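You operate a simulated robot arm through the tools that you are given. There is no shell and no other tool. Be economical: measure what you need, move in short steps, check, and stop when the job is done.

Carry out the task below with a simulated robot arm. There is one attempt and no reset: what you move stays moved.

## Task
Take the orange felt pad and leave it in the brown tote on the front of the fixture table. Then take the yellow paint stick and leave it on the top of the tilt plate. Then take the blue paint stick and leave it on top of the tape runner. The order counts. Set down upright: orange felt pad.

Only the result counts: the job must be done as asked and must still hold three seconds after the hand-in. Knocking over, shifting, dropping, spilling or breaking anything else fails it.

## Robot
A 7-joint arm with a vacuum gripper on a trunk, on a base that drives. Base frame: it is fixed to the floor where the robot stands at the start and does not move with it; the origin is under the middle of the robot, x ahead of it, y to its left, z up; the surface under the hand at the start is at about z = 900. Units: mm, degrees, N and s.
Its first joint turns from -149.0 to 149.0 degrees. Places, roughly: blue paint stick [-2500, -1250, 750]; orange felt pad (5x4x5 cm) [700, 0, 900]; tape runner [2000, -3250, 1000]; top of the tilt plate [1000, 2000, 1000]; yellow paint stick [-2500, -1500, 750]. Payload 1.06 kg.
Tool frame: the origin (TCP) lies in the middle of the cups' lips, and z points out of the cups. The gripper has 1 cup of 24 mm across, covering 24 by 24 mm (tool x, y); the bellows give 8 mm. With the vacuum on, a cup seals on a smooth face that it is pressed against (1 to 4 N); it does not hold porous or soft things. The pull reaches 23 N.
Orientation is that of the tool frame in the base frame, as a unit quaternion [x, y, z, w]. With the cups facing straight down, the tool's x points along the base's -x, its y along +y and its z along -z.

## Interface
- The arm moves only by the tool send_rows. Its arguments are lists of equal length, an entry for each row: "slide": the shift along the tool's x, y, z in mm, a list of three; "dr": the turn, a rotation vector about the tool's x, y, z in degrees, a list of three; "suction": the vacuum: 1 switches it on, 0 off. In form: {"slide": [[x, y, z], ...], "dr": [[wx, wy, wz], ...], "suction": [suction, ...]}. A call has 1 to 10 rows; each row shifts and turns the commanded pose from where the row before left it, along the tool's axes as they then stand. Rows are played at 5 a second. More than 50 mm and 8.6 degrees between two rows, or a gripper value outside its range, and nothing of the call is played. A pose out of reach is approached as far as the arm can. The call stops where the force on the tool passes 40 N (or 10 N more than at its start, if that is more) or the arm is blocked; 0.2 s more then pass. The pull builds up within a second once a cup has sealed. Time passes only in rows, and 0.2 s behind the last, so rows that do not move give it time. It gives the time, the measured TCP pose, the force on the tool (base axes) and the pull of the vacuum at its end, in the units of the frame above (readings bear some noise), with the torque about the TCP (base axes, N m) and any sound that the robot's microphone picked up.
- Cameras (640 x 400 px; columns grow to the right, rows downward): "scene" is now at [49.4, 184.9, 1586.9]; the picture's right is [0.01, -1.00, 0.00], its down [-0.48, -0.01, -0.88] and it looks along [0.88, 0.01, -0.48] (base axes); focal length 248 px, centre (320, 200). "wrist" rides on the gripper at [78, 19, -96] in the tool frame; the picture's right is [-0.24, 0.97, 0.00], its down [-0.71, -0.17, -0.69] and it looks along [-0.67, -0.16, 0.73] (tool axes); focal length 243 px, centre (320, 200). There is no depth. A picture from a camera that has moved, and an enlarged one, comes with that camera's place and axes in the base frame and with its lens. The place of the scene camera against the robot may be out by one fixed shift of up to 18 mm in any direction.
- get_image(camera): a new picture of that camera. No time passes.
- lift_body(by): slides the trunk up (or, below 0, down) by that many mm; the arm and the scene camera ride with it, the base frame stays. It gives what a move gives, with no picture.
- drive_base(legs): drives the robot by 1 to 6 legs, each [ahead, turn to the left] in mm and degrees, along the robot's own axes; the way and the turn of a leg run together, so that a leg with both is an arc; at most 1500 mm and 180 degrees a leg. The arm and the cameras ride along, it lands a little off, and it stops where it bumps. It gives what a move gives.
- aim_head(pan, tilt): turns the head with the scene camera to pan (to the left, within 155 degrees either way) and tilt (down, from -29 to 69), counted from straight ahead of the robot. It gives what a move gives.
- close_up(camera, box): a new picture of the part [left, top, right, bottom] of that camera's present view, enlarged. No time passes.
- finish_job(): hands the job in; it is judged then, once.

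Go step by step. Nothing tells you exact positions but the pictures and the camera data: compare them with the known pose of the tool, close in by small moves and look again before you grip or let go. The budget is 165 turns and 108 pictures, counting those below and the enlarged ones. Unless the task says otherwise, let go and move clear before handing in.

The tools are called as name(argument=value, ...) on one line, values as JSON. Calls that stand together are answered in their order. send_rows: Moves the arm, as the interface text tells. Its arguments: {"type":"object","properties":{"slide":{"type":"array"},"dr":{"type":"array"},"suction":{"type":"array"}},"required":["slide","dr","suction"]} The other tools are called the same way: lift_body (by) slides the trunk up or down; drive_base (legs) drives the base; aim_head (pan, tilt) turns the head that bears the scene camera; get_image (camera) takes a picture; close_up (camera, box) takes an enlarged picture of a part of a camera's view; finish_job () hands the job in.

At the start:

```text
t: 0.0
eef_pos: [758.5, 553.9, 1275.7]
tool_rot: [0.0, 1.0, -0.001, 0.0]
wrist_force: [0.4, 0.0, -0.6]
ft_torque: [-0.02, -0.04, -0.04]
pull: 0.1
trunk travel left (down, up): [-625.0, 85.0]
robot x, y, heading: [2.1, -1.9, -0.1]
head pan, tilt: [0.7, 28.6]
```

scene: 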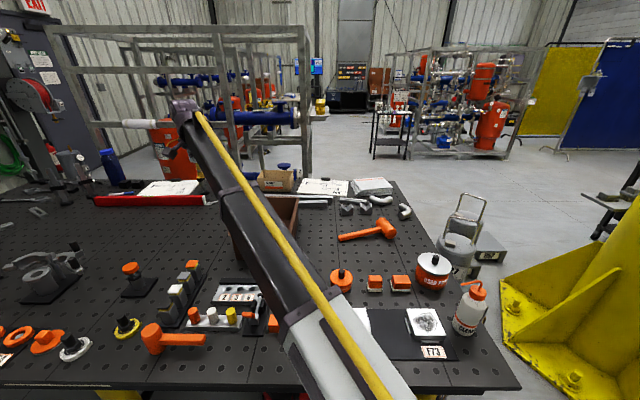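
wrist: 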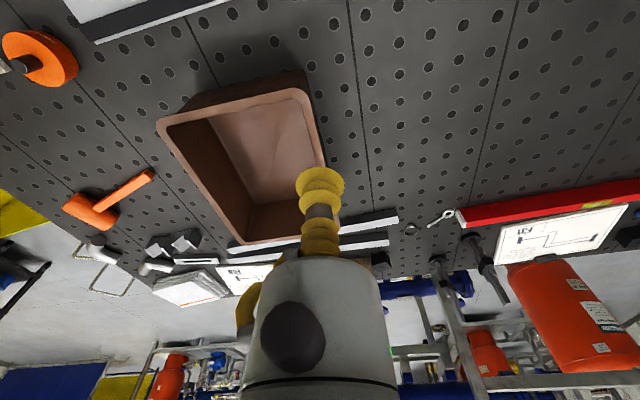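

I see the table with small orange-and-white blocks near the expected pad position, and the brown tote behind the arm. I'll enlarge the area to pick out the felt pad.

close_up(camera="scene", box=[320, 240, 480, 340])

close_up(camera="scene", box=[100, 240, 300, 365])

```text
4.00 times, centred on (400, 290) of scene
camera zoom: at [49.4, 184.9, 1586.9], right [0.01, -1.0, 0.0], down [-0.48, -0.01, -0.88], along [0.88, 0.01, -0.48], focal length 991 px, centre (0, -160)
```

zoom: 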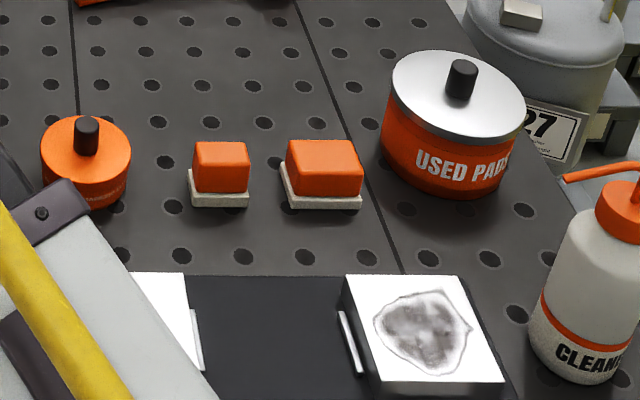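

```text
3.20 times, centred on (200, 302) of scene
camera zoom: at [49.4, 184.9, 1586.9], right [0.01, -1.0, 0.0], down [-0.48, -0.01, -0.88], along [0.88, 0.01, -0.48], focal length 793 px, centre (704, -128)
```

zoom: 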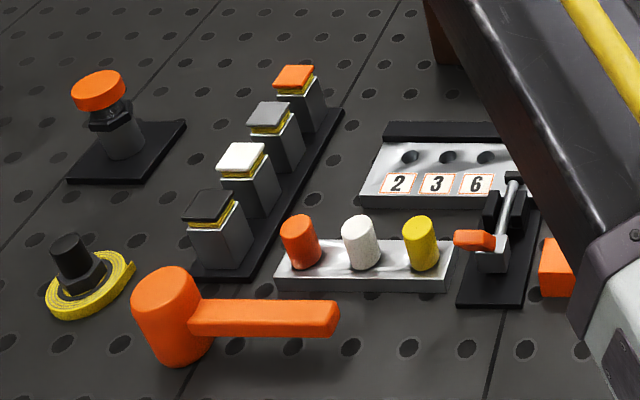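

The narrower orange block (about 5 cm wide) near (665, 0) matches the felt pad, and the wider one beside it is something else. I'll swing the hand toward it at height.

send_rows(slide=[[7, -49, 0], [7, -49, 0], [7, -49, 0], [7, -49, 0], [7, -49, 0], [7, -49, 0], [7, -49, 0], [7, -49, 0], [7, -49, 0], [7, -49, 0]], dr=[[0, 0, 0], [0, 0, 0], [0, 0, 0], [0, 0, 0], [0, 0, 0], [0, 0, 0], [0, 0, 0], [0, 0, 0], [0, 0, 0], [0, 0, 0]], suction=[0, 0, 0, 0, 0, 0, 0, 0, 0, 0])

send_rows(slide=[[5, -32, 30], [5, -32, 30], [0, 0, 50], [0, 0, 30]], dr=[[0, 0, 0], [0, 0, 0], [0, 0, 0], [0, 0, 0]], suction=[0, 0, 0, 0])

get_image(camera="wrist")

get_image(camera="scene")

```text
t: 1.9
eef_pos: [709.6, 154.5, 1261.3]
tool_rot: [0.01, 1.0, 0.002, 0.006]
wrist_force: [0.5, 14.7, -3.1]
ft_torque: [-1.71, -0.21, -1.33]
pull: 0.1
out of reach, approached as far as the arm can: row 7, 8, 9
trunk travel left (down, up): [-625.0, 85.0]
robot x, y, heading: [-1.7, -3.7, -0.0]
head pan, tilt: [0.7, 28.6]
stopped in row 9: the force on the tool passed its limit at 70 N (the readings are from after the stop); the commanded pose is now the measured one
```

```text
t: 2.2
eef_pos: [706.4, 145.6, 1253.7]
tool_rot: [0.013, 1.0, 0.003, 0.005]
wrist_force: [6.4, 0.8, -9.7]
ft_torque: [-0.09, -0.1, -0.1]
pull: 0.1
trunk travel left (down, up): [-625.0, 85.0]
robot x, y, heading: [-3.8, 2.6, 0.0]
head pan, tilt: [0.7, 28.6]
stopped in row 1: the force on the tool passed its limit at 58 N (the readings are from after the stop); the commanded pose is now the measured one
```

```text
103 pictures are left
camera wrist: at [628.2, 164.9, 1348.2], right [0.26, 0.96, 0.01], down [0.7, -0.2, 0.69], along [0.67, -0.17, -0.72], focal length 243 px, centre (320, 200)
```

wrist: 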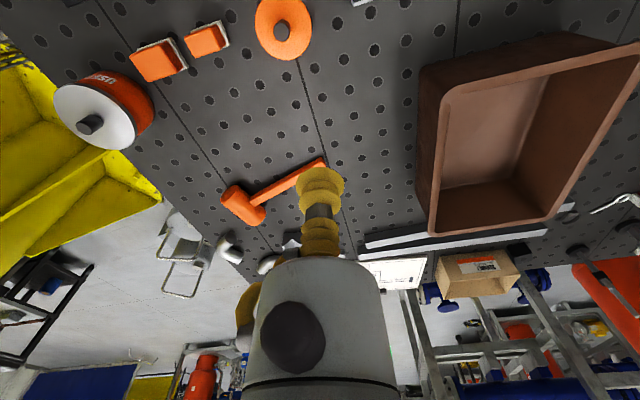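

```text
102 pictures are left
camera scene: at [49.3, 185.0, 1587.0], right [0.01, -1.0, 0.0], down [-0.48, -0.01, -0.88], along [0.88, 0.01, -0.48], focal length 248 px, centre (320, 200)
```

scene: 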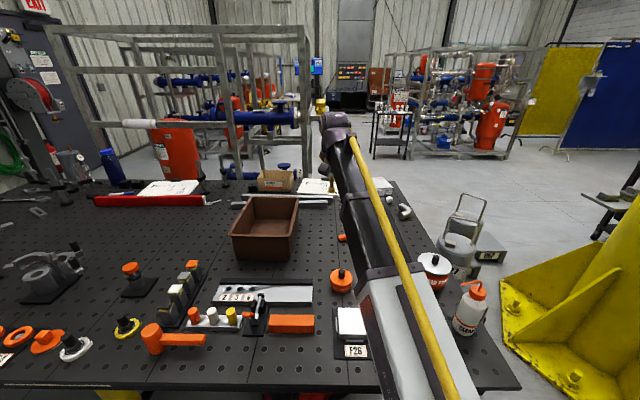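

The move stopped on a force limit with "out of reach", so the arm configuration is tight here. I'll try small steps down to see how it behaves.

send_rows(slide=[[0, 0, 0], [0, 0, 10], [0, 0, 20], [0, 0, 20], [0, 0, 20], [0, 0, 20]], dr=[[0, 0, 0], [0, 0, 0], [0, 0, 0], [0, 0, 0], [0, 0, 0], [0, 0, 0]], suction=[0, 0, 0, 0, 0, 0])

```text
t: 3.6
eef_pos: [708.4, 145.6, 1161.9]
tool_rot: [0.014, 1.0, 0.005, 0.004]
wrist_force: [0.4, -0.2, -0.8]
ft_torque: [0.0, 0.0, -0.01]
pull: 0.0
trunk travel left (down, up): [-625.0, 85.0]
robot x, y, heading: [-0.3, 1.0, 0.1]
head pan, tilt: [0.7, 28.6]
```

The arm obeys again. From the wrist picture the pad top is near (656, 1, 945), so I step toward a hover above it.

send_rows(slide=[[0, -20, 20], [5, -25, 10], [5, -25, 10], [5, -25, 10], [10, -25, 10], [10, -15, 10], [10, -10, 10], [5, 0, 0]], dr=[[0, 0, 0], [0, 0, 0], [0, 0, 0], [0, 0, 0], [0, 0, 0], [0, 0, 0], [0, 0, 0], [0, 0, 0]], suction=[0, 0, 0, 0, 0, 0, 0, 0])

get_image(camera="wrist")

get_image(camera="scene")

```text
t: 5.4
eef_pos: [652.7, 4.2, 1081.6]
tool_rot: [0.014, 1.0, 0.004, 0.004]
wrist_force: [0.3, -0.3, -0.1]
ft_torque: [0.01, 0.0, 0.0]
pull: 0.0
trunk travel left (down, up): [-625.0, 85.0]
robot x, y, heading: [0.6, -1.8, 0.1]
head pan, tilt: [0.7, 28.6]
```

```text
101 pictures are left
camera wrist: at [573.7, 23.2, 1176.2], right [0.26, 0.97, 0.01], down [0.7, -0.2, 0.69], along [0.67, -0.17, -0.73], focal length 243 px, centre (320, 200)
```

wrist: 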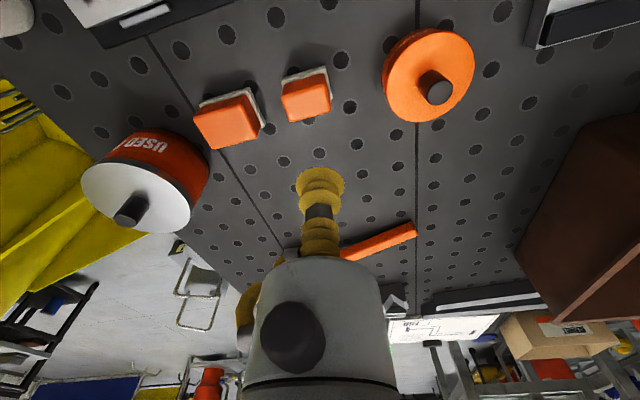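

```text
100 pictures are left
camera scene: at [49.3, 184.7, 1587.0], right [0.01, -1.0, 0.0], down [-0.48, -0.01, -0.88], along [0.88, 0.01, -0.48], focal length 248 px, centre (320, 200)
```

scene: 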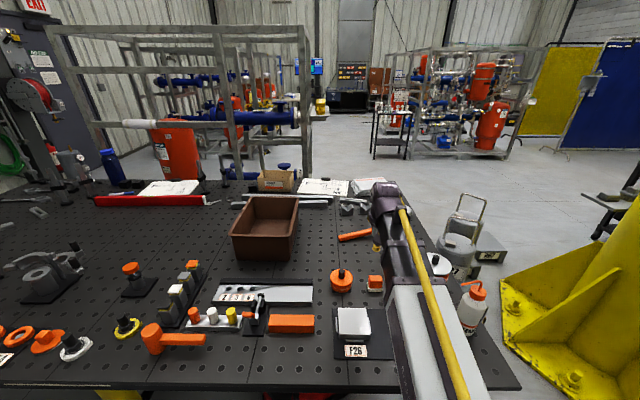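

close_up(camera="wrist", box=[240, 45, 400, 145])

```text
4.00 times, centred on (320, 95) of wrist
camera zoom: at [573.7, 23.2, 1176.2], right [0.26, 0.97, 0.01], down [0.7, -0.2, 0.69], along [0.67, -0.17, -0.73], focal length 970 px, centre (320, 620)
```

zoom: 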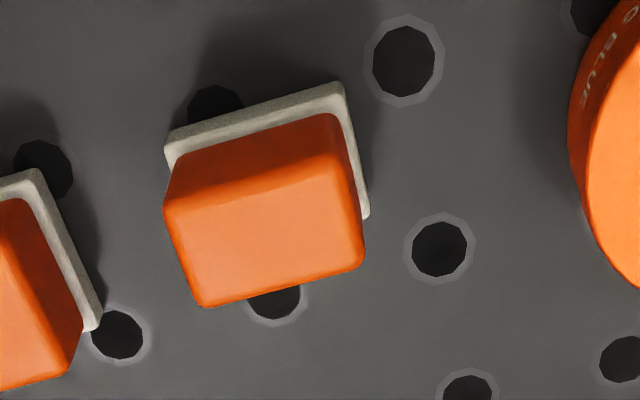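

The pad top centre computes to about (660, -9, 945). I shift there, drop to ~40 mm above, and look again.

send_rows(slide=[[-4, -7, 20], [-4, -6, 25], [0, 0, 25], [0, 0, 20], [0, 0, 0]], dr=[[0, 0, 0], [0, 0, 0], [0, 0, 0], [0, 0, 0], [0, 0, 0]], suction=[0, 0, 0, 0, 0])

close_up(camera="wrist", box=[220, 60, 420, 210])

```text
t: 6.6
eef_pos: [661.4, -11.2, 990.8]
tool_rot: [0.013, 1.0, 0.004, 0.003]
wrist_force: [-0.4, -0.8, -0.3]
ft_torque: [0.0, 0.0, -0.01]
pull: 0.1
trunk travel left (down, up): [-625.0, 85.0]
robot x, y, heading: [0.2, 1.0, -0.2]
head pan, tilt: [0.7, 28.6]
```

```text
2.67 times, centred on (320, 135) of wrist
camera zoom: at [582.5, 8.7, 1085.6], right [0.26, 0.97, 0.01], down [0.7, -0.2, 0.69], along [0.67, -0.17, -0.72], focal length 647 px, centre (320, 373)
```

zoom: 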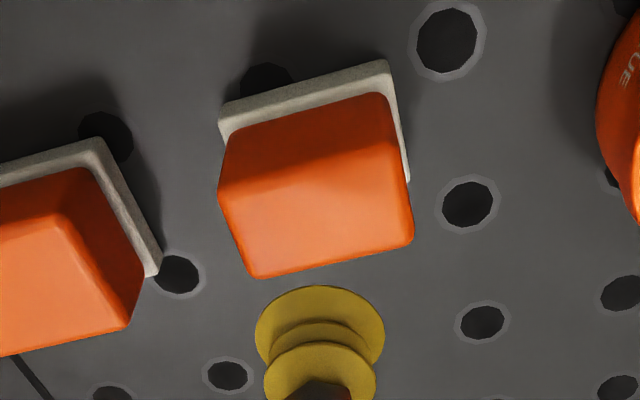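

Aligned well: pad top at (661, -10). I lower with the suction on in small steps.

send_rows(slide=[[0, 0, 15], [0, 0, 12], [0, 0, 8], [0, 0, 3], [0, 0, 0]], dr=[[0, 0, 0], [0, 0, 0], [0, 0, 0], [0, 0, 0], [0, 0, 0]], suction=[1, 1, 1, 1, 1])

```text
t: 7.8
eef_pos: [661.0, -10.0, 953.3]
tool_rot: [0.014, 1.0, 0.004, 0.003]
wrist_force: [0.9, 0.2, -0.1]
ft_torque: [0.02, -0.02, 0.01]
pull: 22.6
trunk travel left (down, up): [-625.0, 85.0]
robot x, y, heading: [-1.6, -2.6, 0.1]
head pan, tilt: [0.7, 28.6]
```

The vacuum sealed (22.6 N). From two wrist views the tote rim spans about x 785–1095, y 295–518 at z≈1024; I'll lift the pad and carry it left.

send_rows(slide=[[0, 0, 0], [0, 0, -10], [0, 0, -25], [0, 0, -30], [0, 0, -30], [0, 0, -30], [0, 0, -35], [0, 0, 0]], dr=[[0, 0, 0], [0, 0, 0], [0, 0, 0], [0, 0, 0], [0, 0, 0], [0, 0, 0], [0, 0, 0], [0, 0, 0]], suction=[1, 1, 1, 1, 1, 1, 1, 1])

send_rows(slide=[[0, 20, 0], [0, 40, 0], [0, 40, 0], [0, 40, 0], [0, 40, 0], [0, 40, 0], [0, 40, 0], [0, 40, 0], [0, 20, 0], [0, 0, 0]], dr=[[0, 0, 0], [0, 0, 0], [0, 0, 0], [0, 0, 0], [0, 0, 0], [0, 0, 0], [0, 0, 0], [0, 0, 0], [0, 0, 0], [0, 0, 0]], suction=[1, 1, 1, 1, 1, 1, 1, 1, 1, 1])

get_image(camera="wrist")

```text
t: 9.6
eef_pos: [659.5, -10.1, 1118.9]
tool_rot: [0.014, 1.0, 0.004, 0.003]
wrist_force: [0.1, 0.2, 0.1]
ft_torque: [0.01, 0.0, -0.04]
pull: 23.1
trunk travel left (down, up): [-625.0, 85.0]
robot x, y, heading: [2.2, 2.0, -0.1]
head pan, tilt: [0.7, 28.6]
```

```text
t: 11.8
eef_pos: [668.9, 308.7, 1118.1]
tool_rot: [0.014, 1.0, 0.005, 0.003]
wrist_force: [-0.2, 1.0, -0.5]
ft_torque: [0.0, -0.02, -0.01]
pull: 24.0
trunk travel left (down, up): [-625.0, 85.0]
robot x, y, heading: [-0.7, -1.6, 0.1]
head pan, tilt: [0.7, 28.6]
```

```text
97 pictures are left
camera wrist: at [590.1, 329.4, 1212.4], right [0.26, 0.97, 0.01], down [0.7, -0.2, 0.69], along [0.67, -0.17, -0.72], focal length 243 px, centre (320, 200)
```

wrist: 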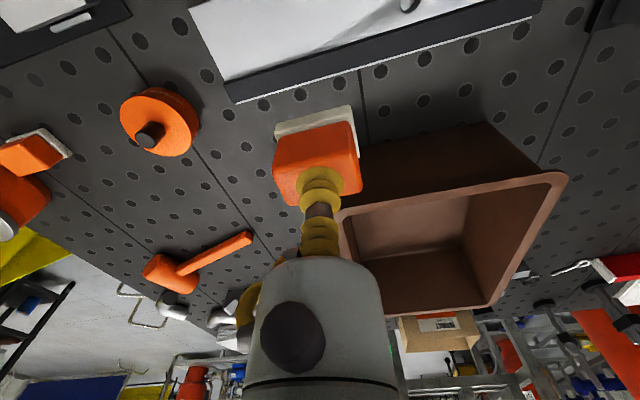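

The tote geometry holds. I move over the near half of the tote at this height.

send_rows(slide=[[0, 40, 0], [0, 50, 0], [-20, 5, 0], [-40, 0, 0], [-40, 0, 0], [-40, 0, 0], [-40, 0, 0], [-25, 0, 0], [-10, 0, 0], [0, 0, 0]], dr=[[0, 0, 0], [0, 0, 0], [0, 0, 0], [0, 0, 0], [0, 0, 0], [0, 0, 0], [0, 0, 0], [0, 0, 0], [0, 0, 0], [0, 0, 0]], suction=[1, 1, 1, 1, 1, 1, 1, 1, 1, 1])

get_image(camera="wrist")

get_image(camera="scene")

```text
t: 14.0
eef_pos: [887.8, 401.9, 1117.9]
tool_rot: [0.014, 1.0, 0.004, 0.004]
wrist_force: [0.2, -1.0, -1.0]
ft_torque: [0.01, 0.01, -0.01]
pull: 22.8
trunk travel left (down, up): [-625.0, 85.0]
robot x, y, heading: [1.5, 0.7, 0.1]
head pan, tilt: [0.7, 28.6]
```

```text
96 pictures are left
camera wrist: at [808.9, 420.8, 1213.2], right [0.26, 0.97, 0.01], down [0.7, -0.2, 0.69], along [0.67, -0.17, -0.72], focal length 243 px, centre (320, 200)
```

wrist: 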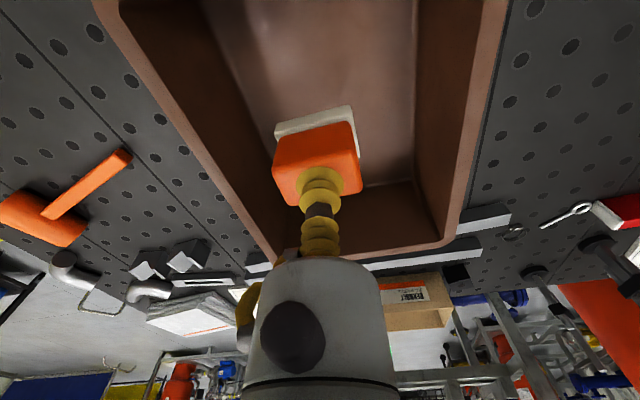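

```text
95 pictures are left
camera scene: at [49.4, 184.8, 1587.0], right [0.01, -1.0, 0.0], down [-0.48, -0.01, -0.88], along [0.88, 0.01, -0.48], focal length 248 px, centre (320, 200)
```

scene: 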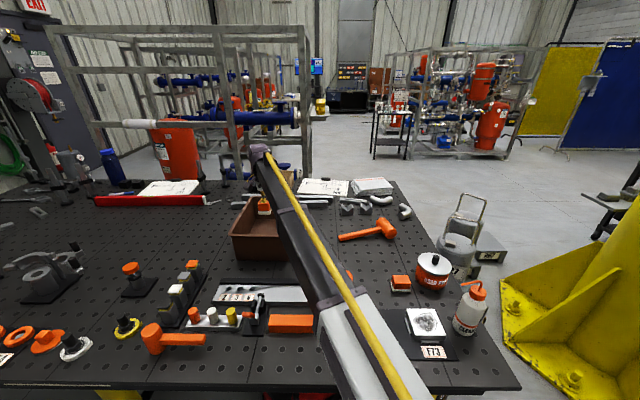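

The pad hangs over the tote interior with clear walls. I lower it quickly at first, then in small steps until contact.

send_rows(slide=[[0, 0, 25], [0, 0, 30], [0, 0, 30], [0, 0, 25], [0, 0, 20], [0, 0, 10], [0, 0, 0]], dr=[[0, 0, 0], [0, 0, 0], [0, 0, 0], [0, 0, 0], [0, 0, 0], [0, 0, 0], [0, 0, 0]], suction=[1, 1, 1, 1, 1, 1, 1])

send_rows(slide=[[0, 0, 4], [0, 0, 3], [0, 0, 2], [0, 0, 0]], dr=[[0, 0, 0], [0, 0, 0], [0, 0, 0], [0, 0, 0]], suction=[1, 1, 1, 1])

get_image(camera="wrist")

```text
t: 15.6
eef_pos: [889.7, 400.7, 976.7]
tool_rot: [0.013, 1.0, 0.005, 0.003]
wrist_force: [0.3, -0.1, -0.7]
ft_torque: [0.01, 0.01, 0.0]
pull: 23.0
trunk travel left (down, up): [-625.0, 85.0]
robot x, y, heading: [2.3, -1.2, -0.3]
head pan, tilt: [0.7, 28.6]
```

```text
t: 16.6
eef_pos: [888.5, 400.2, 969.0]
tool_rot: [0.014, 1.0, 0.005, 0.003]
wrist_force: [0.4, 0.3, 0.1]
ft_torque: [-0.01, -0.05, 0.02]
pull: 23.1
trunk travel left (down, up): [-625.0, 85.0]
robot x, y, heading: [-0.8, 1.1, 0.1]
head pan, tilt: [0.7, 28.6]
```

```text
94 pictures are left
camera wrist: at [810.0, 419.7, 1063.4], right [0.26, 0.97, 0.01], down [0.7, -0.2, 0.69], along [0.67, -0.17, -0.72], focal length 243 px, centre (320, 200)
```

wrist: 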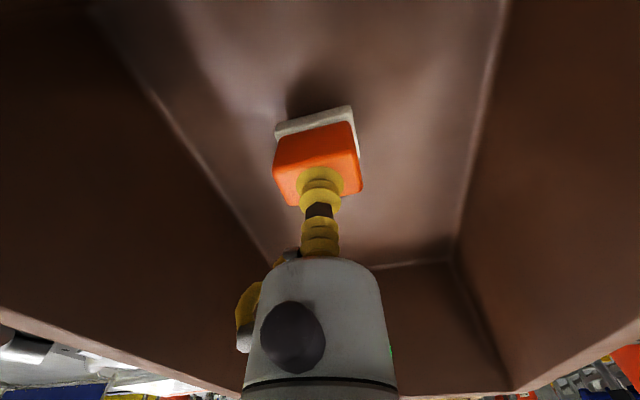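

Still a small gap beneath the pad. I continue down in fine steps, watching the force.

send_rows(slide=[[0, 0, 2], [0, 0, 2], [0, 0, 2], [0, 0, 0]], dr=[[0, 0, 0], [0, 0, 0], [0, 0, 0], [0, 0, 0]], suction=[1, 1, 1, 1])

send_rows(slide=[[0, 0, 2], [0, 0, 2], [0, 0, 0]], dr=[[0, 0, 0], [0, 0, 0], [0, 0, 0]], suction=[1, 1, 1])

```text
t: 17.6
eef_pos: [888.7, 400.0, 962.0]
tool_rot: [0.014, 1.0, 0.005, 0.004]
wrist_force: [-0.2, 0.0, -1.7]
ft_torque: [-0.02, 0.01, 0.01]
pull: 22.9
trunk travel left (down, up): [-625.0, 85.0]
robot x, y, heading: [0.4, -1.0, -0.1]
head pan, tilt: [0.7, 28.6]
```

```text
t: 18.4
eef_pos: [889.1, 399.0, 958.6]
tool_rot: [0.013, 1.0, 0.003, 0.004]
wrist_force: [0.1, 0.3, -0.8]
ft_torque: [0.0, 0.02, -0.03]
pull: 23.2
trunk travel left (down, up): [-625.0, 85.0]
robot x, y, heading: [1.1, 2.0, 0.1]
head pan, tilt: [0.7, 28.6]
```

send_rows(slide=[[0, 0, 2], [0, 0, 0], [0, 0, 0]], dr=[[0, 0, 0], [0, 0, 0], [0, 0, 0]], suction=[1, 1, 1])

send_rows(slide=[[0, 0, 2], [0, 0, 0], [0, 0, 0]], dr=[[0, 0, 0], [0, 0, 0], [0, 0, 0]], suction=[1, 1, 1])

close_up(camera="wrist", box=[240, 80, 400, 220])

```text
t: 19.2
eef_pos: [888.2, 400.2, 956.9]
tool_rot: [0.014, 1.0, 0.004, 0.003]
wrist_force: [-0.2, -0.7, -1.6]
ft_torque: [0.0, 0.01, 0.02]
pull: 22.6
trunk travel left (down, up): [-625.0, 85.0]
robot x, y, heading: [2.1, 0.0, 0.1]
head pan, tilt: [0.7, 28.6]
```

```text
t: 20.0
eef_pos: [889.1, 402.1, 954.8]
tool_rot: [0.015, 1.0, 0.005, 0.004]
wrist_force: [0.4, -1.0, -0.4]
ft_torque: [0.01, -0.02, -0.03]
pull: 22.1
trunk travel left (down, up): [-625.0, 85.0]
robot x, y, heading: [3.6, 2.4, -0.2]
head pan, tilt: [0.7, 28.6]
```

```text
2.86 times, centred on (320, 150) of wrist
camera zoom: at [809.7, 420.0, 1050.4], right [0.26, 0.97, 0.01], down [0.7, -0.2, 0.69], along [0.67, -0.17, -0.73], focal length 693 px, centre (320, 343)
```

zoom: 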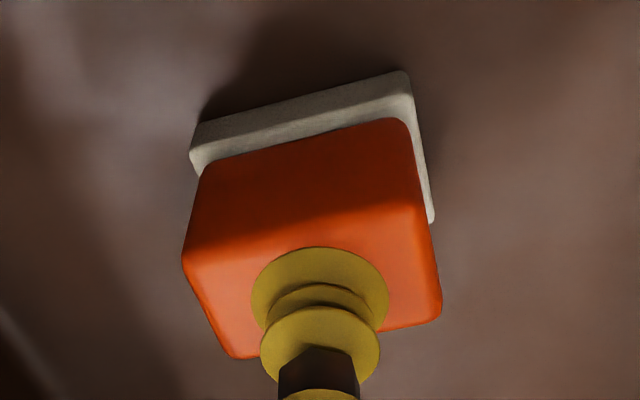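

send_rows(slide=[[0, 0, 2], [0, 0, 0], [0, 0, 0]], dr=[[0, 0, 0], [0, 0, 0], [0, 0, 0]], suction=[1, 1, 1])

send_rows(slide=[[0, 0, 2], [0, 0, 0], [0, 0, 0]], dr=[[0, 0, 0], [0, 0, 0], [0, 0, 0]], suction=[1, 1, 1])

close_up(camera="wrist", box=[240, 80, 400, 220])

```text
t: 20.8
eef_pos: [888.5, 400.6, 954.2]
tool_rot: [0.013, 1.0, 0.004, 0.004]
wrist_force: [1.2, 2.2, 6.2]
ft_torque: [-0.06, 0.03, 0.0]
pull: 22.7
trunk travel left (down, up): [-625.0, 85.0]
robot x, y, heading: [0.6, -1.4, 0.4]
head pan, tilt: [0.7, 28.6]
```

```text
t: 21.6
eef_pos: [888.9, 400.6, 952.3]
tool_rot: [0.014, 1.0, 0.004, 0.004]
wrist_force: [3.0, 3.0, 11.9]
ft_torque: [-0.02, 0.04, -0.01]
pull: 23.6
trunk travel left (down, up): [-625.0, 85.0]
robot x, y, heading: [3.0, -0.3, 0.1]
head pan, tilt: [0.7, 28.6]
```

```text
2.86 times, centred on (320, 150) of wrist
camera zoom: at [809.6, 419.4, 1047.4], right [0.26, 0.97, 0.01], down [0.7, -0.2, 0.69], along [0.67, -0.17, -0.72], focal length 693 px, centre (320, 343)
```

zoom: 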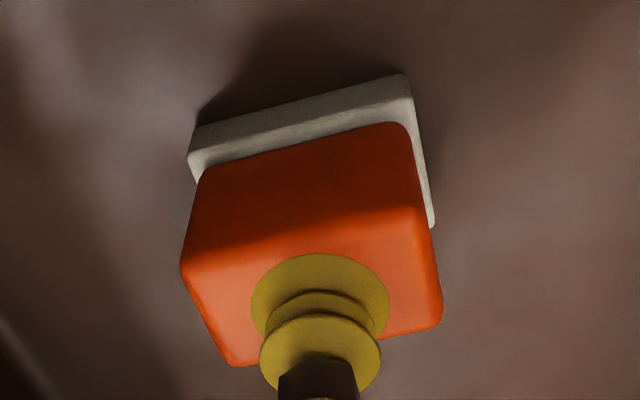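

The force of 12 N shows contact with the tote floor. I release with a dwell, back off gently, then rise clear.

send_rows(slide=[[0, 0, -2], [0, 0, 0], [0, 0, 0], [0, 0, 0], [0, 0, 0], [0, 0, 0], [0, 0, -2], [0, 0, -4], [0, 0, -10]], dr=[[0, 0, 0], [0, 0, 0], [0, 0, 0], [0, 0, 0], [0, 0, 0], [0, 0, 0], [0, 0, 0], [0, 0, 0], [0, 0, 0]], suction=[1, 0, 0, 0, 0, 0, 0, 0, 0])

send_rows(slide=[[0, 0, -20], [0, 0, -30], [0, 0, -40], [0, 0, -40], [0, 0, -20]], dr=[[0, 0, 0], [0, 0, 0], [0, 0, 0], [0, 0, 0], [0, 0, 0]], suction=[0, 0, 0, 0, 0])

get_image(camera="wrist")

```text
t: 23.6
eef_pos: [887.8, 399.8, 969.0]
tool_rot: [0.015, 1.0, 0.004, 0.003]
wrist_force: [-0.2, -0.3, 0.2]
ft_torque: [-0.01, -0.02, -0.01]
pull: 0.1
trunk travel left (down, up): [-625.0, 85.0]
robot x, y, heading: [1.2, 0.3, 0.1]
head pan, tilt: [0.7, 28.6]
```

```text
t: 24.8
eef_pos: [888.7, 400.4, 1119.7]
tool_rot: [0.014, 1.0, 0.004, 0.003]
wrist_force: [-0.1, -1.1, -0.9]
ft_torque: [0.01, -0.04, 0.02]
pull: 0.1
trunk travel left (down, up): [-625.0, 85.0]
robot x, y, heading: [2.4, -1.0, 0.4]
head pan, tilt: [0.7, 28.6]
```

```text
91 pictures are left
camera wrist: at [809.7, 419.6, 1213.5], right [0.26, 0.97, 0.01], down [0.7, -0.2, 0.69], along [0.67, -0.17, -0.73], focal length 243 px, centre (320, 200)
```

wrist: 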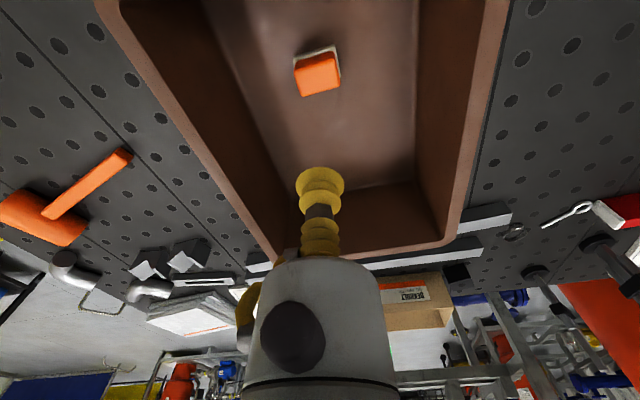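

The pad sits upright in the tote. Next I retract the arm and look around to plan the drive to the paint sticks behind me.

send_rows(slide=[[40, 0, 0], [40, 0, 0], [40, 0, 0], [40, -20, 0], [30, -40, 0], [0, -40, 0], [0, -40, 0], [0, -40, 0], [0, -40, 0], [0, -40, 0]], dr=[[0, 0, 0], [0, 0, 0], [0, 0, 0], [0, 0, 0], [0, 0, 0], [0, 0, 0], [0, 0, 0], [0, 0, 0], [0, 0, 0], [0, 0, 0]], suction=[0, 0, 0, 0, 0, 0, 0, 0, 0, 0])

aim_head(pan=150, tilt=20)

get_image(camera="scene")

aim_head(pan=-140, tilt=20)

get_image(camera="scene")

aim_head(pan=-70, tilt=20)

get_image(camera="scene")

aim_head(pan=75, tilt=20)

get_image(camera="scene")

```text
t: 27.0
eef_pos: [694.2, 144.7, 1114.2]
tool_rot: [0.014, 1.0, 0.005, 0.003]
wrist_force: [-0.3, -0.1, -0.3]
ft_torque: [0.01, 0.02, 0.03]
pull: 0.1
trunk travel left (down, up): [-625.0, 85.0]
robot x, y, heading: [-1.3, -0.8, 0.0]
head pan, tilt: [0.7, 28.6]
```

```text
t: 29.3
eef_pos: [694.7, 146.3, 1115.3]
tool_rot: [0.014, 1.0, 0.005, 0.004]
wrist_force: [-0.2, 0.6, -0.2]
ft_torque: [-0.01, 0.03, 0.02]
pull: 0.1
trunk travel left (down, up): [-625.0, 85.0]
robot x, y, heading: [0.0, -1.0, -0.1]
head pan, tilt: [150.0, 20.0]
```

```text
90 pictures are left
camera scene: at [-122.3, 230.2, 1600.8], right [0.5, 0.87, 0.0], down [0.3, -0.17, -0.94], along [-0.81, 0.47, -0.34], focal length 248 px, centre (320, 200)
```

scene: 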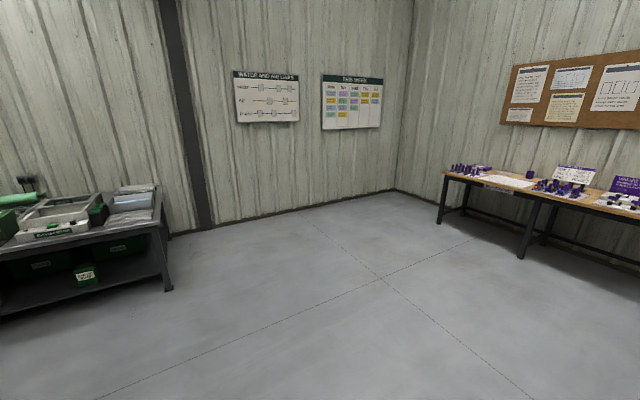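

```text
t: 33.3
eef_pos: [694.6, 145.5, 1114.2]
tool_rot: [0.014, 1.0, 0.004, 0.004]
wrist_force: [-0.1, -0.7, -0.4]
ft_torque: [-0.01, -0.02, -0.01]
pull: 0.0
trunk travel left (down, up): [-625.0, 85.0]
robot x, y, heading: [2.7, -1.1, 0.0]
head pan, tilt: [-140.0, 20.0]
```

```text
89 pictures are left
camera scene: at [-112.9, 123.7, 1600.8], right [-0.64, 0.77, 0.0], down [0.26, 0.22, -0.94], along [-0.72, -0.6, -0.34], focal length 248 px, centre (320, 200)
```

scene: 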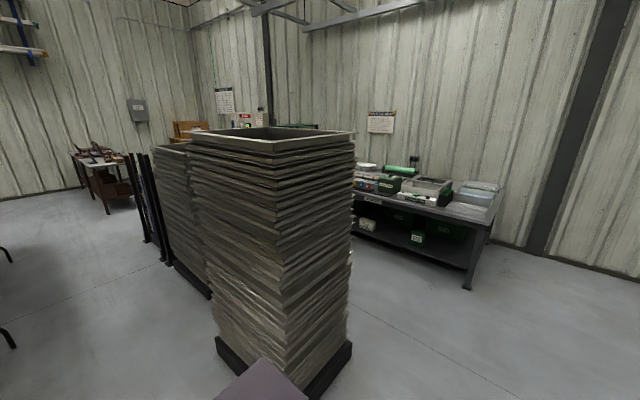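

```text
t: 34.7
eef_pos: [694.5, 145.9, 1113.7]
tool_rot: [0.014, 1.0, 0.004, 0.003]
wrist_force: [-0.3, 0.0, -0.8]
ft_torque: [-0.03, -0.03, 0.01]
pull: 0.0
trunk travel left (down, up): [-625.0, 85.0]
robot x, y, heading: [-0.7, -1.7, -0.2]
head pan, tilt: [-70.0, 20.0]
```

```text
88 pictures are left
camera scene: at [-9.8, 96.1, 1600.8], right [-0.94, -0.34, 0.0], down [-0.12, 0.32, -0.94], along [0.32, -0.88, -0.34], focal length 248 px, centre (320, 200)
```

scene: 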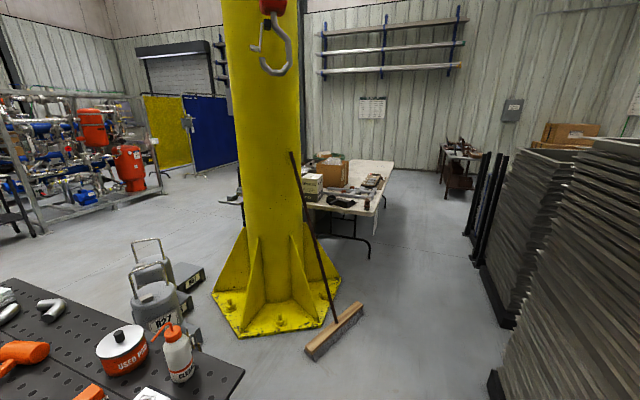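

```text
t: 37.0
eef_pos: [694.6, 145.2, 1114.3]
tool_rot: [0.014, 1.0, 0.004, 0.003]
wrist_force: [0.0, 0.0, -0.5]
ft_torque: [0.0, 0.0, 0.02]
pull: 0.0
trunk travel left (down, up): [-625.0, 85.0]
robot x, y, heading: [1.6, 0.6, -0.2]
head pan, tilt: [75.0, 20.0]
```

```text
87 pictures are left
camera scene: at [-17.6, 273.6, 1600.8], right [0.97, -0.26, 0.0], down [-0.09, -0.33, -0.94], along [0.24, 0.91, -0.34], focal length 248 px, centre (320, 200)
```

scene: 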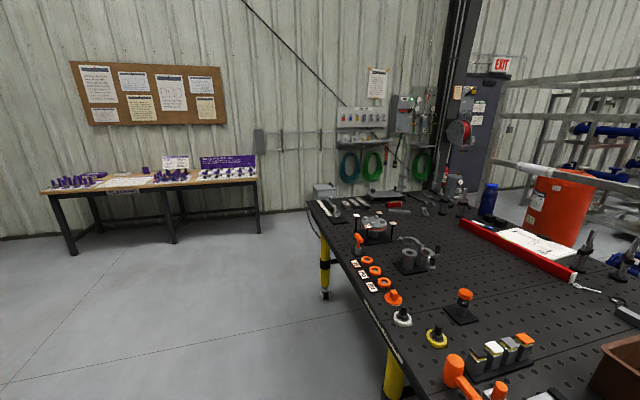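

The workbench with green bins behind-right is where the paint sticks lie; tall tray stacks stand between it and me, with a clear lane along its front. I back away from the table, turn around, and drive to the lane.

drive_base(legs=[[-250, 0], [0, 180]])

aim_head(pan=0, tilt=25)

get_image(camera="scene")

```text
t: 46.0
eef_pos: [-952.7, -87.8, 1114.4]
tool_rot: [0.999, -0.054, -0.004, 0.004]
wrist_force: [0.4, -0.3, -0.5]
ft_torque: [-0.03, 0.03, 0.0]
pull: 0.1
trunk travel left (down, up): [-625.0, 85.0]
robot x, y, heading: [-252.2, -2.0, 175.0]
head pan, tilt: [75.0, 20.0]
```

```text
t: 47.5
eef_pos: [-953.9, -88.2, 1114.6]
tool_rot: [0.998, -0.055, -0.004, 0.004]
wrist_force: [0.4, -0.2, -0.6]
ft_torque: [-0.01, -0.03, -0.01]
pull: 0.0
trunk travel left (down, up): [-625.0, 85.0]
robot x, y, heading: [-248.1, 3.2, 175.2]
head pan, tilt: [0.0, 25.0]
```

```text
86 pictures are left
camera scene: at [-305.9, -152.6, 1592.7], right [0.08, 1.0, 0.0], down [0.42, -0.03, -0.91], along [-0.9, 0.07, -0.42], focal length 248 px, centre (320, 200)
```

scene: 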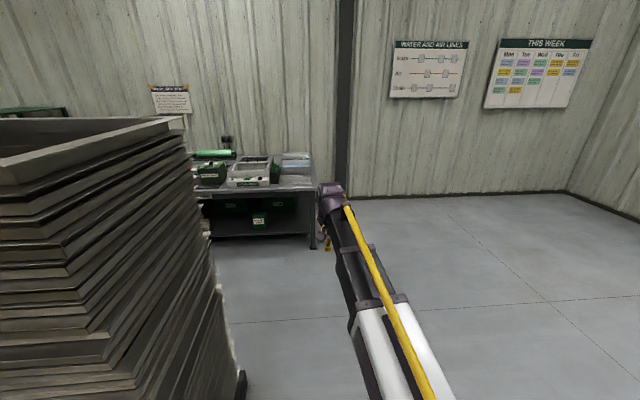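

Path ahead is clear with the stack well to the left. I drive to the lane and turn left to run along the bench front.

drive_base(legs=[[1500, 0], [0, 95]])

get_image(camera="scene")

aim_head(pan=-50, tilt=25)

get_image(camera="scene")

```text
t: 58.8
eef_pos: [-1598.3, -567.5, 1114.7]
tool_rot: [0.724, 0.69, 0.0, 0.006]
wrist_force: [0.0, 1.4, -0.2]
ft_torque: [-0.02, 0.0, 0.01]
pull: 0.0
trunk travel left (down, up): [-625.0, 85.0]
robot x, y, heading: [-1724.6, 127.4, -91.3]
head pan, tilt: [0.0, 25.0]
```

```text
85 pictures are left
camera scene: at [-1555.6, 92.0, 1592.7], right [-1.0, 0.02, 0.0], down [0.01, 0.42, -0.91], along [-0.02, -0.91, -0.42], focal length 248 px, centre (320, 200)
```

scene: 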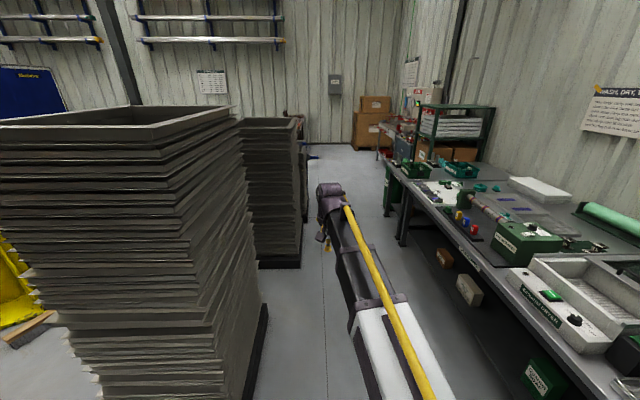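

```text
t: 60.0
eef_pos: [-1597.9, -568.8, 1113.4]
tool_rot: [0.724, 0.69, 0.0, 0.005]
wrist_force: [0.4, 0.4, 0.2]
ft_torque: [0.05, 0.02, 0.03]
pull: 0.0
trunk travel left (down, up): [-625.0, 85.0]
robot x, y, heading: [-1725.0, 127.5, -91.3]
head pan, tilt: [-50.0, 25.0]
```

```text
84 pictures are left
camera scene: at [-1625.5, 126.3, 1592.7], right [-0.63, 0.78, 0.0], down [0.33, 0.27, -0.91], along [-0.71, -0.57, -0.42], focal length 248 px, centre (320, 200)
```

scene: 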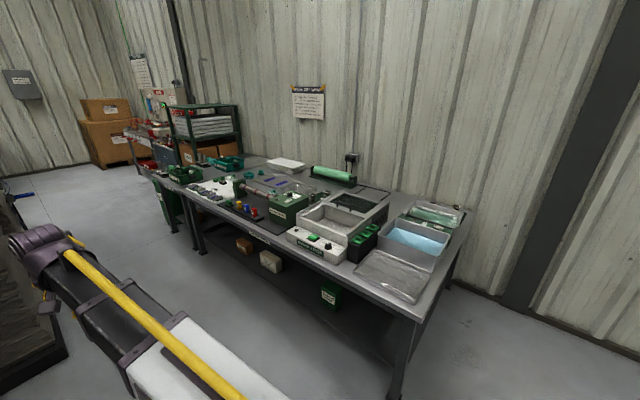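

close_up(camera="scene", box=[150, 150, 350, 275])

drive_base(legs=[[700, 0]])

get_image(camera="scene")

```text
3.20 times, centred on (250, 212) of scene
camera zoom: at [-1625.5, 126.3, 1592.7], right [-0.63, 0.78, 0.0], down [0.33, 0.27, -0.91], along [-0.71, -0.57, -0.42], focal length 793 px, centre (544, 160)
```

zoom: 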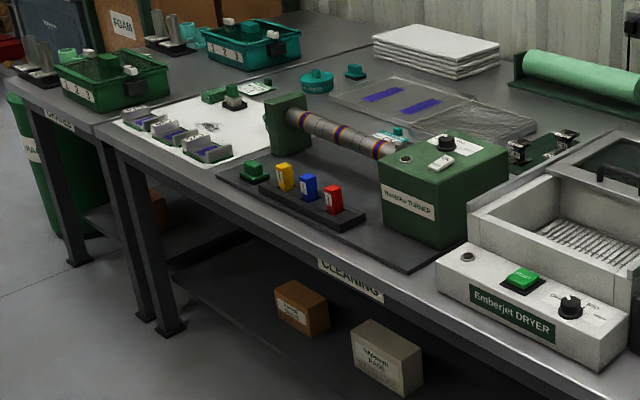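

```text
t: 63.9
eef_pos: [-1597.5, -1277.3, 1114.1]
tool_rot: [0.719, 0.695, 0.001, 0.005]
wrist_force: [-0.7, -0.3, 0.1]
ft_torque: [0.01, 0.0, 0.0]
pull: 0.0
trunk travel left (down, up): [-625.0, 85.0]
robot x, y, heading: [-1738.3, -583.5, -90.2]
head pan, tilt: [-50.0, 25.0]
```

```text
82 pictures are left
camera scene: at [-1634.7, -583.2, 1592.7], right [-0.64, 0.77, 0.0], down [0.33, 0.27, -0.91], along [-0.7, -0.58, -0.42], focal length 248 px, centre (320, 200)
```

scene: 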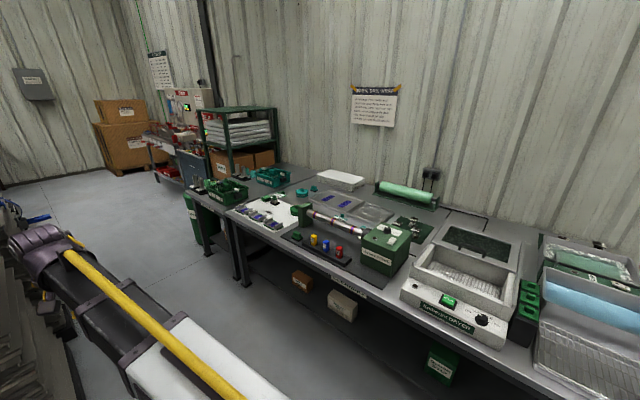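

The yellow, blue and red blocks in a dark rack on the bench are the paint sticks, near (-2540, -1300). I drive on, angled away from the second stack, then turn to face the bench.

drive_base(legs=[[0, -8], [740, 0], [0, -82]])

aim_head(pan=0, tilt=45)

get_image(camera="scene")

get_image(camera="wrist")

```text
t: 72.0
eef_pos: [-2552.8, -1433.9, 1114.6]
tool_rot: [1.0, -0.031, -0.004, 0.004]
wrist_force: [-0.7, 0.4, 0.6]
ft_torque: [-0.01, 0.05, -0.02]
pull: 0.0
trunk travel left (down, up): [-625.0, 85.0]
robot x, y, heading: [-1856.0, -1313.9, 178.1]
head pan, tilt: [-50.0, 25.0]
```

```text
t: 73.2
eef_pos: [-2553.5, -1434.8, 1113.5]
tool_rot: [1.0, -0.03, -0.004, 0.003]
wrist_force: [0.6, -0.4, 0.1]
ft_torque: [0.04, -0.01, 0.03]
pull: 0.0
trunk travel left (down, up): [-625.0, 85.0]
robot x, y, heading: [-1855.6, -1308.8, 178.0]
head pan, tilt: [0.0, 45.0]
```

```text
81 pictures are left
camera scene: at [-1892.3, -1467.4, 1562.2], right [0.03, 1.0, 0.0], down [0.71, -0.02, -0.71], along [-0.71, 0.02, -0.71], focal length 248 px, centre (320, 200)
```

scene: 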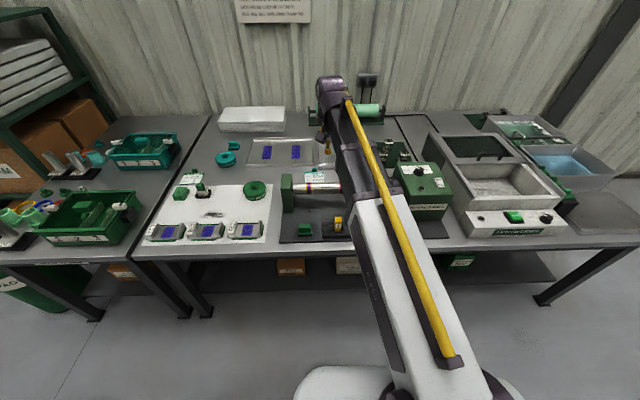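

```text
80 pictures are left
camera wrist: at [-2475.7, -1457.8, 1209.3], right [-0.29, -0.96, 0.01], down [-0.69, 0.22, 0.69], along [-0.66, 0.2, -0.73], focal length 243 px, centre (320, 200)
```

wrist: 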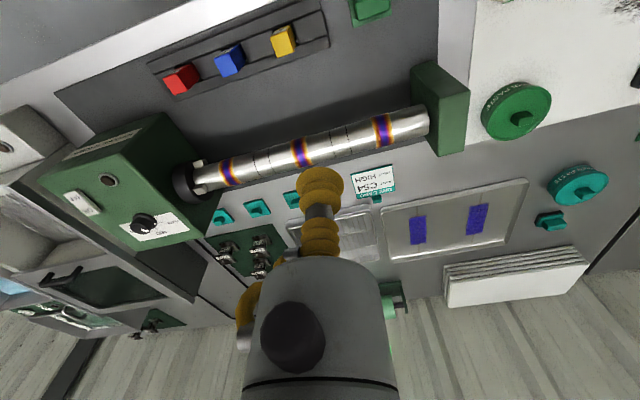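

Sticks from the wrist view: yellow near (-2534, -1385), blue near (-2533, -1300). I lower the trunk 150 mm and move above the yellow one.

send_rows(slide=[[8, -25, 0], [8, -25, 0], [0, 0, 0]], dr=[[0, 0, 0], [0, 0, 0], [0, 0, 0]], suction=[0, 0, 0])

lift_body(by=-150)

get_image(camera="wrist")

close_up(camera="wrist", box=[200, 0, 400, 125])

```text
t: 74.0
eef_pos: [-2533.0, -1384.6, 1113.6]
tool_rot: [1.0, -0.029, -0.003, 0.005]
wrist_force: [-0.1, 0.0, -0.3]
ft_torque: [-0.01, 0.0, 0.02]
pull: 0.1
trunk travel left (down, up): [-625.0, 85.0]
robot x, y, heading: [-1855.2, -1308.3, 178.1]
head pan, tilt: [0.0, 45.0]
```

```text
t: 75.8
eef_pos: [-2532.8, -1385.3, 964.6]
tool_rot: [1.0, -0.03, -0.004, 0.005]
wrist_force: [-0.4, -0.5, 0.1]
ft_torque: [0.0, -0.01, -0.01]
pull: 0.0
trunk travel left (down, up): [-475.0, 235.0]
robot x, y, heading: [-1849.8, -1314.7, 177.9]
head pan, tilt: [0.0, 45.0]
```

```text
79 pictures are left
camera wrist: at [-2455.7, -1409.2, 1058.9], right [-0.29, -0.96, 0.01], down [-0.69, 0.22, 0.69], along [-0.66, 0.2, -0.73], focal length 243 px, centre (320, 200)
```

wrist: 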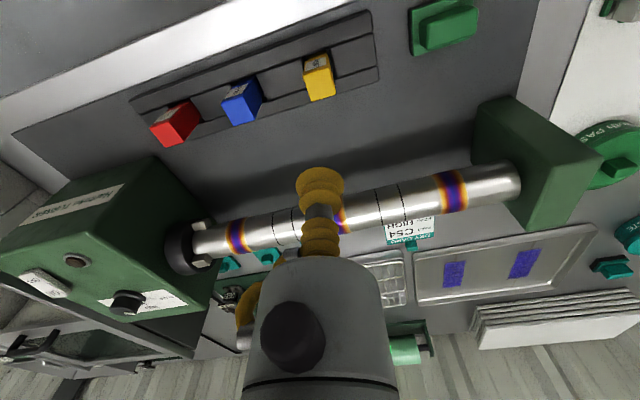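

```text
3.20 times, centred on (300, 62) of wrist
camera zoom: at [-2455.7, -1409.2, 1058.9], right [-0.29, -0.96, 0.01], down [-0.69, 0.22, 0.69], along [-0.66, 0.2, -0.73], focal length 776 px, centre (384, 640)
```

zoom: 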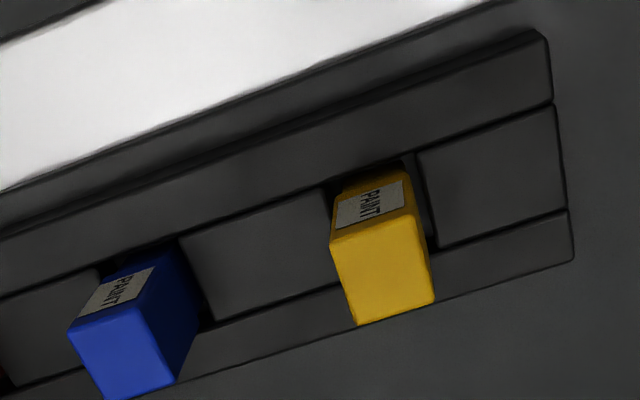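

The yellow stick stands in a rack slot with its top near (-2534, -1387, ~805). I descend to 840 and check alignment.

send_rows(slide=[[0, 2, 30], [0, 0, 40], [0, 0, 35], [0, 0, 15], [0, 0, 0]], dr=[[0, 0, 0], [0, 0, 0], [0, 0, 0], [0, 0, 0], [0, 0, 0]], suction=[0, 0, 0, 0, 0])

close_up(camera="wrist", box=[220, 60, 420, 210])

```text
t: 77.0
eef_pos: [-2533.8, -1390.2, 845.5]
tool_rot: [0.999, -0.031, -0.004, 0.004]
wrist_force: [-0.5, 0.1, 0.5]
ft_torque: [0.0, -0.02, 0.04]
pull: 0.1
trunk travel left (down, up): [-475.0, 235.0]
robot x, y, heading: [-1854.4, -1310.0, 178.2]
head pan, tilt: [0.0, 45.0]
```

```text
2.67 times, centred on (320, 135) of wrist
camera zoom: at [-2455.7, -1413.5, 940.0], right [-0.29, -0.96, 0.01], down [-0.69, 0.22, 0.69], along [-0.66, 0.2, -0.72], focal length 647 px, centre (320, 373)
```

zoom: 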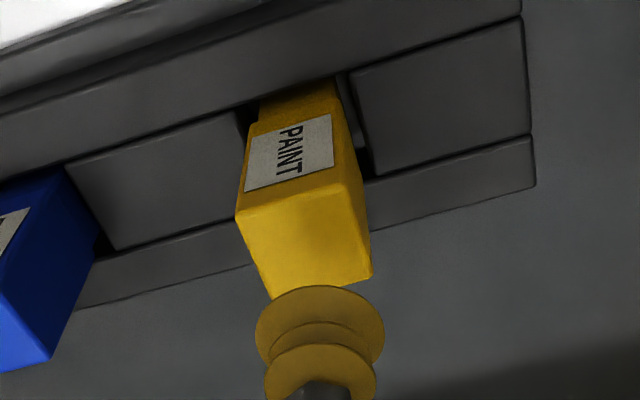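

send_rows(slide=[[-1, -4, 15], [0, 0, 15], [0, 0, 3], [0, 0, 0], [0, 0, 0]], dr=[[0, 0, 0], [0, 0, 0], [0, 0, 0], [0, 0, 0], [0, 0, 0]], suction=[1, 1, 1, 1, 1])

close_up(camera="wrist", box=[240, 100, 400, 220])

```text
t: 78.2
eef_pos: [-2536.2, -1385.9, 810.6]
tool_rot: [1.0, -0.03, -0.003, 0.005]
wrist_force: [0.5, -0.2, -1.3]
ft_torque: [0.01, -0.02, -0.03]
pull: 23.0
trunk travel left (down, up): [-475.0, 235.0]
robot x, y, heading: [-1854.4, -1310.2, 178.0]
head pan, tilt: [0.0, 45.0]
```

```text
3.33 times, centred on (320, 160) of wrist
camera zoom: at [-2458.4, -1409.7, 905.7], right [-0.29, -0.96, 0.01], down [-0.69, 0.22, 0.69], along [-0.66, 0.2, -0.73], focal length 809 px, centre (320, 333)
```

zoom: 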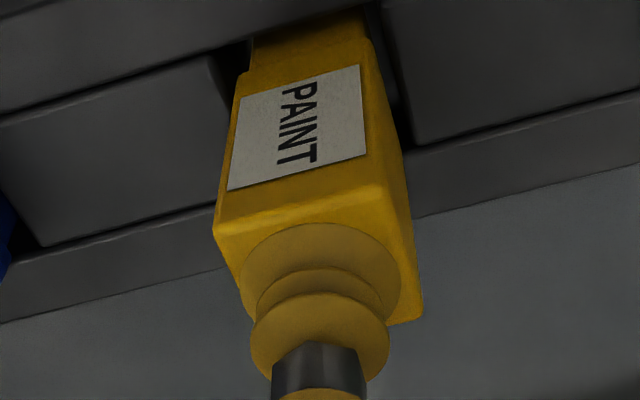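

Sealed and well-seated. I lift the stick straight up out of its slot, slowly.

send_rows(slide=[[0, 0, -5], [0, 0, -8], [0, 0, -10], [0, 0, -10], [0, 0, -15], [0, 0, -20], [0, 0, -25], [0, 0, -30], [0, 0, -30], [0, 0, 0]], dr=[[0, 0, 0], [0, 0, 0], [0, 0, 0], [0, 0, 0], [0, 0, 0], [0, 0, 0], [0, 0, 0], [0, 0, 0], [0, 0, 0], [0, 0, 0]], suction=[1, 1, 1, 1, 1, 1, 1, 1, 1, 1])

get_image(camera="wrist")

```text
t: 80.3
eef_pos: [-2535.0, -1387.3, 963.4]
tool_rot: [1.0, -0.03, -0.004, 0.005]
wrist_force: [-0.2, 0.1, 0.2]
ft_torque: [0.02, 0.05, -0.04]
pull: 22.7
trunk travel left (down, up): [-475.0, 235.0]
robot x, y, heading: [-1852.4, -1309.7, 178.1]
head pan, tilt: [0.0, 45.0]
```

```text
75 pictures are left
camera wrist: at [-2456.3, -1410.7, 1058.3], right [-0.29, -0.96, 0.01], down [-0.69, 0.22, 0.69], along [-0.66, 0.2, -0.73], focal length 243 px, centre (320, 200)
```

wrist: 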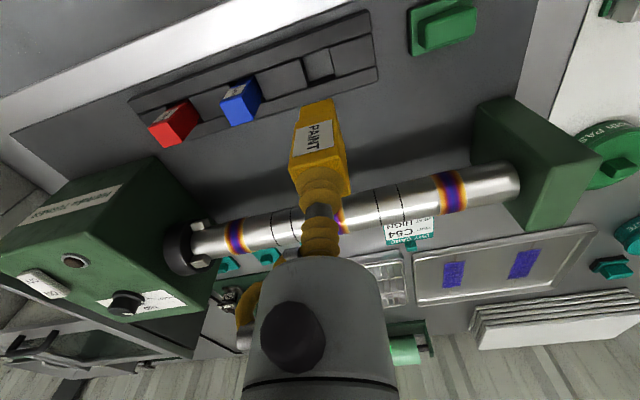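

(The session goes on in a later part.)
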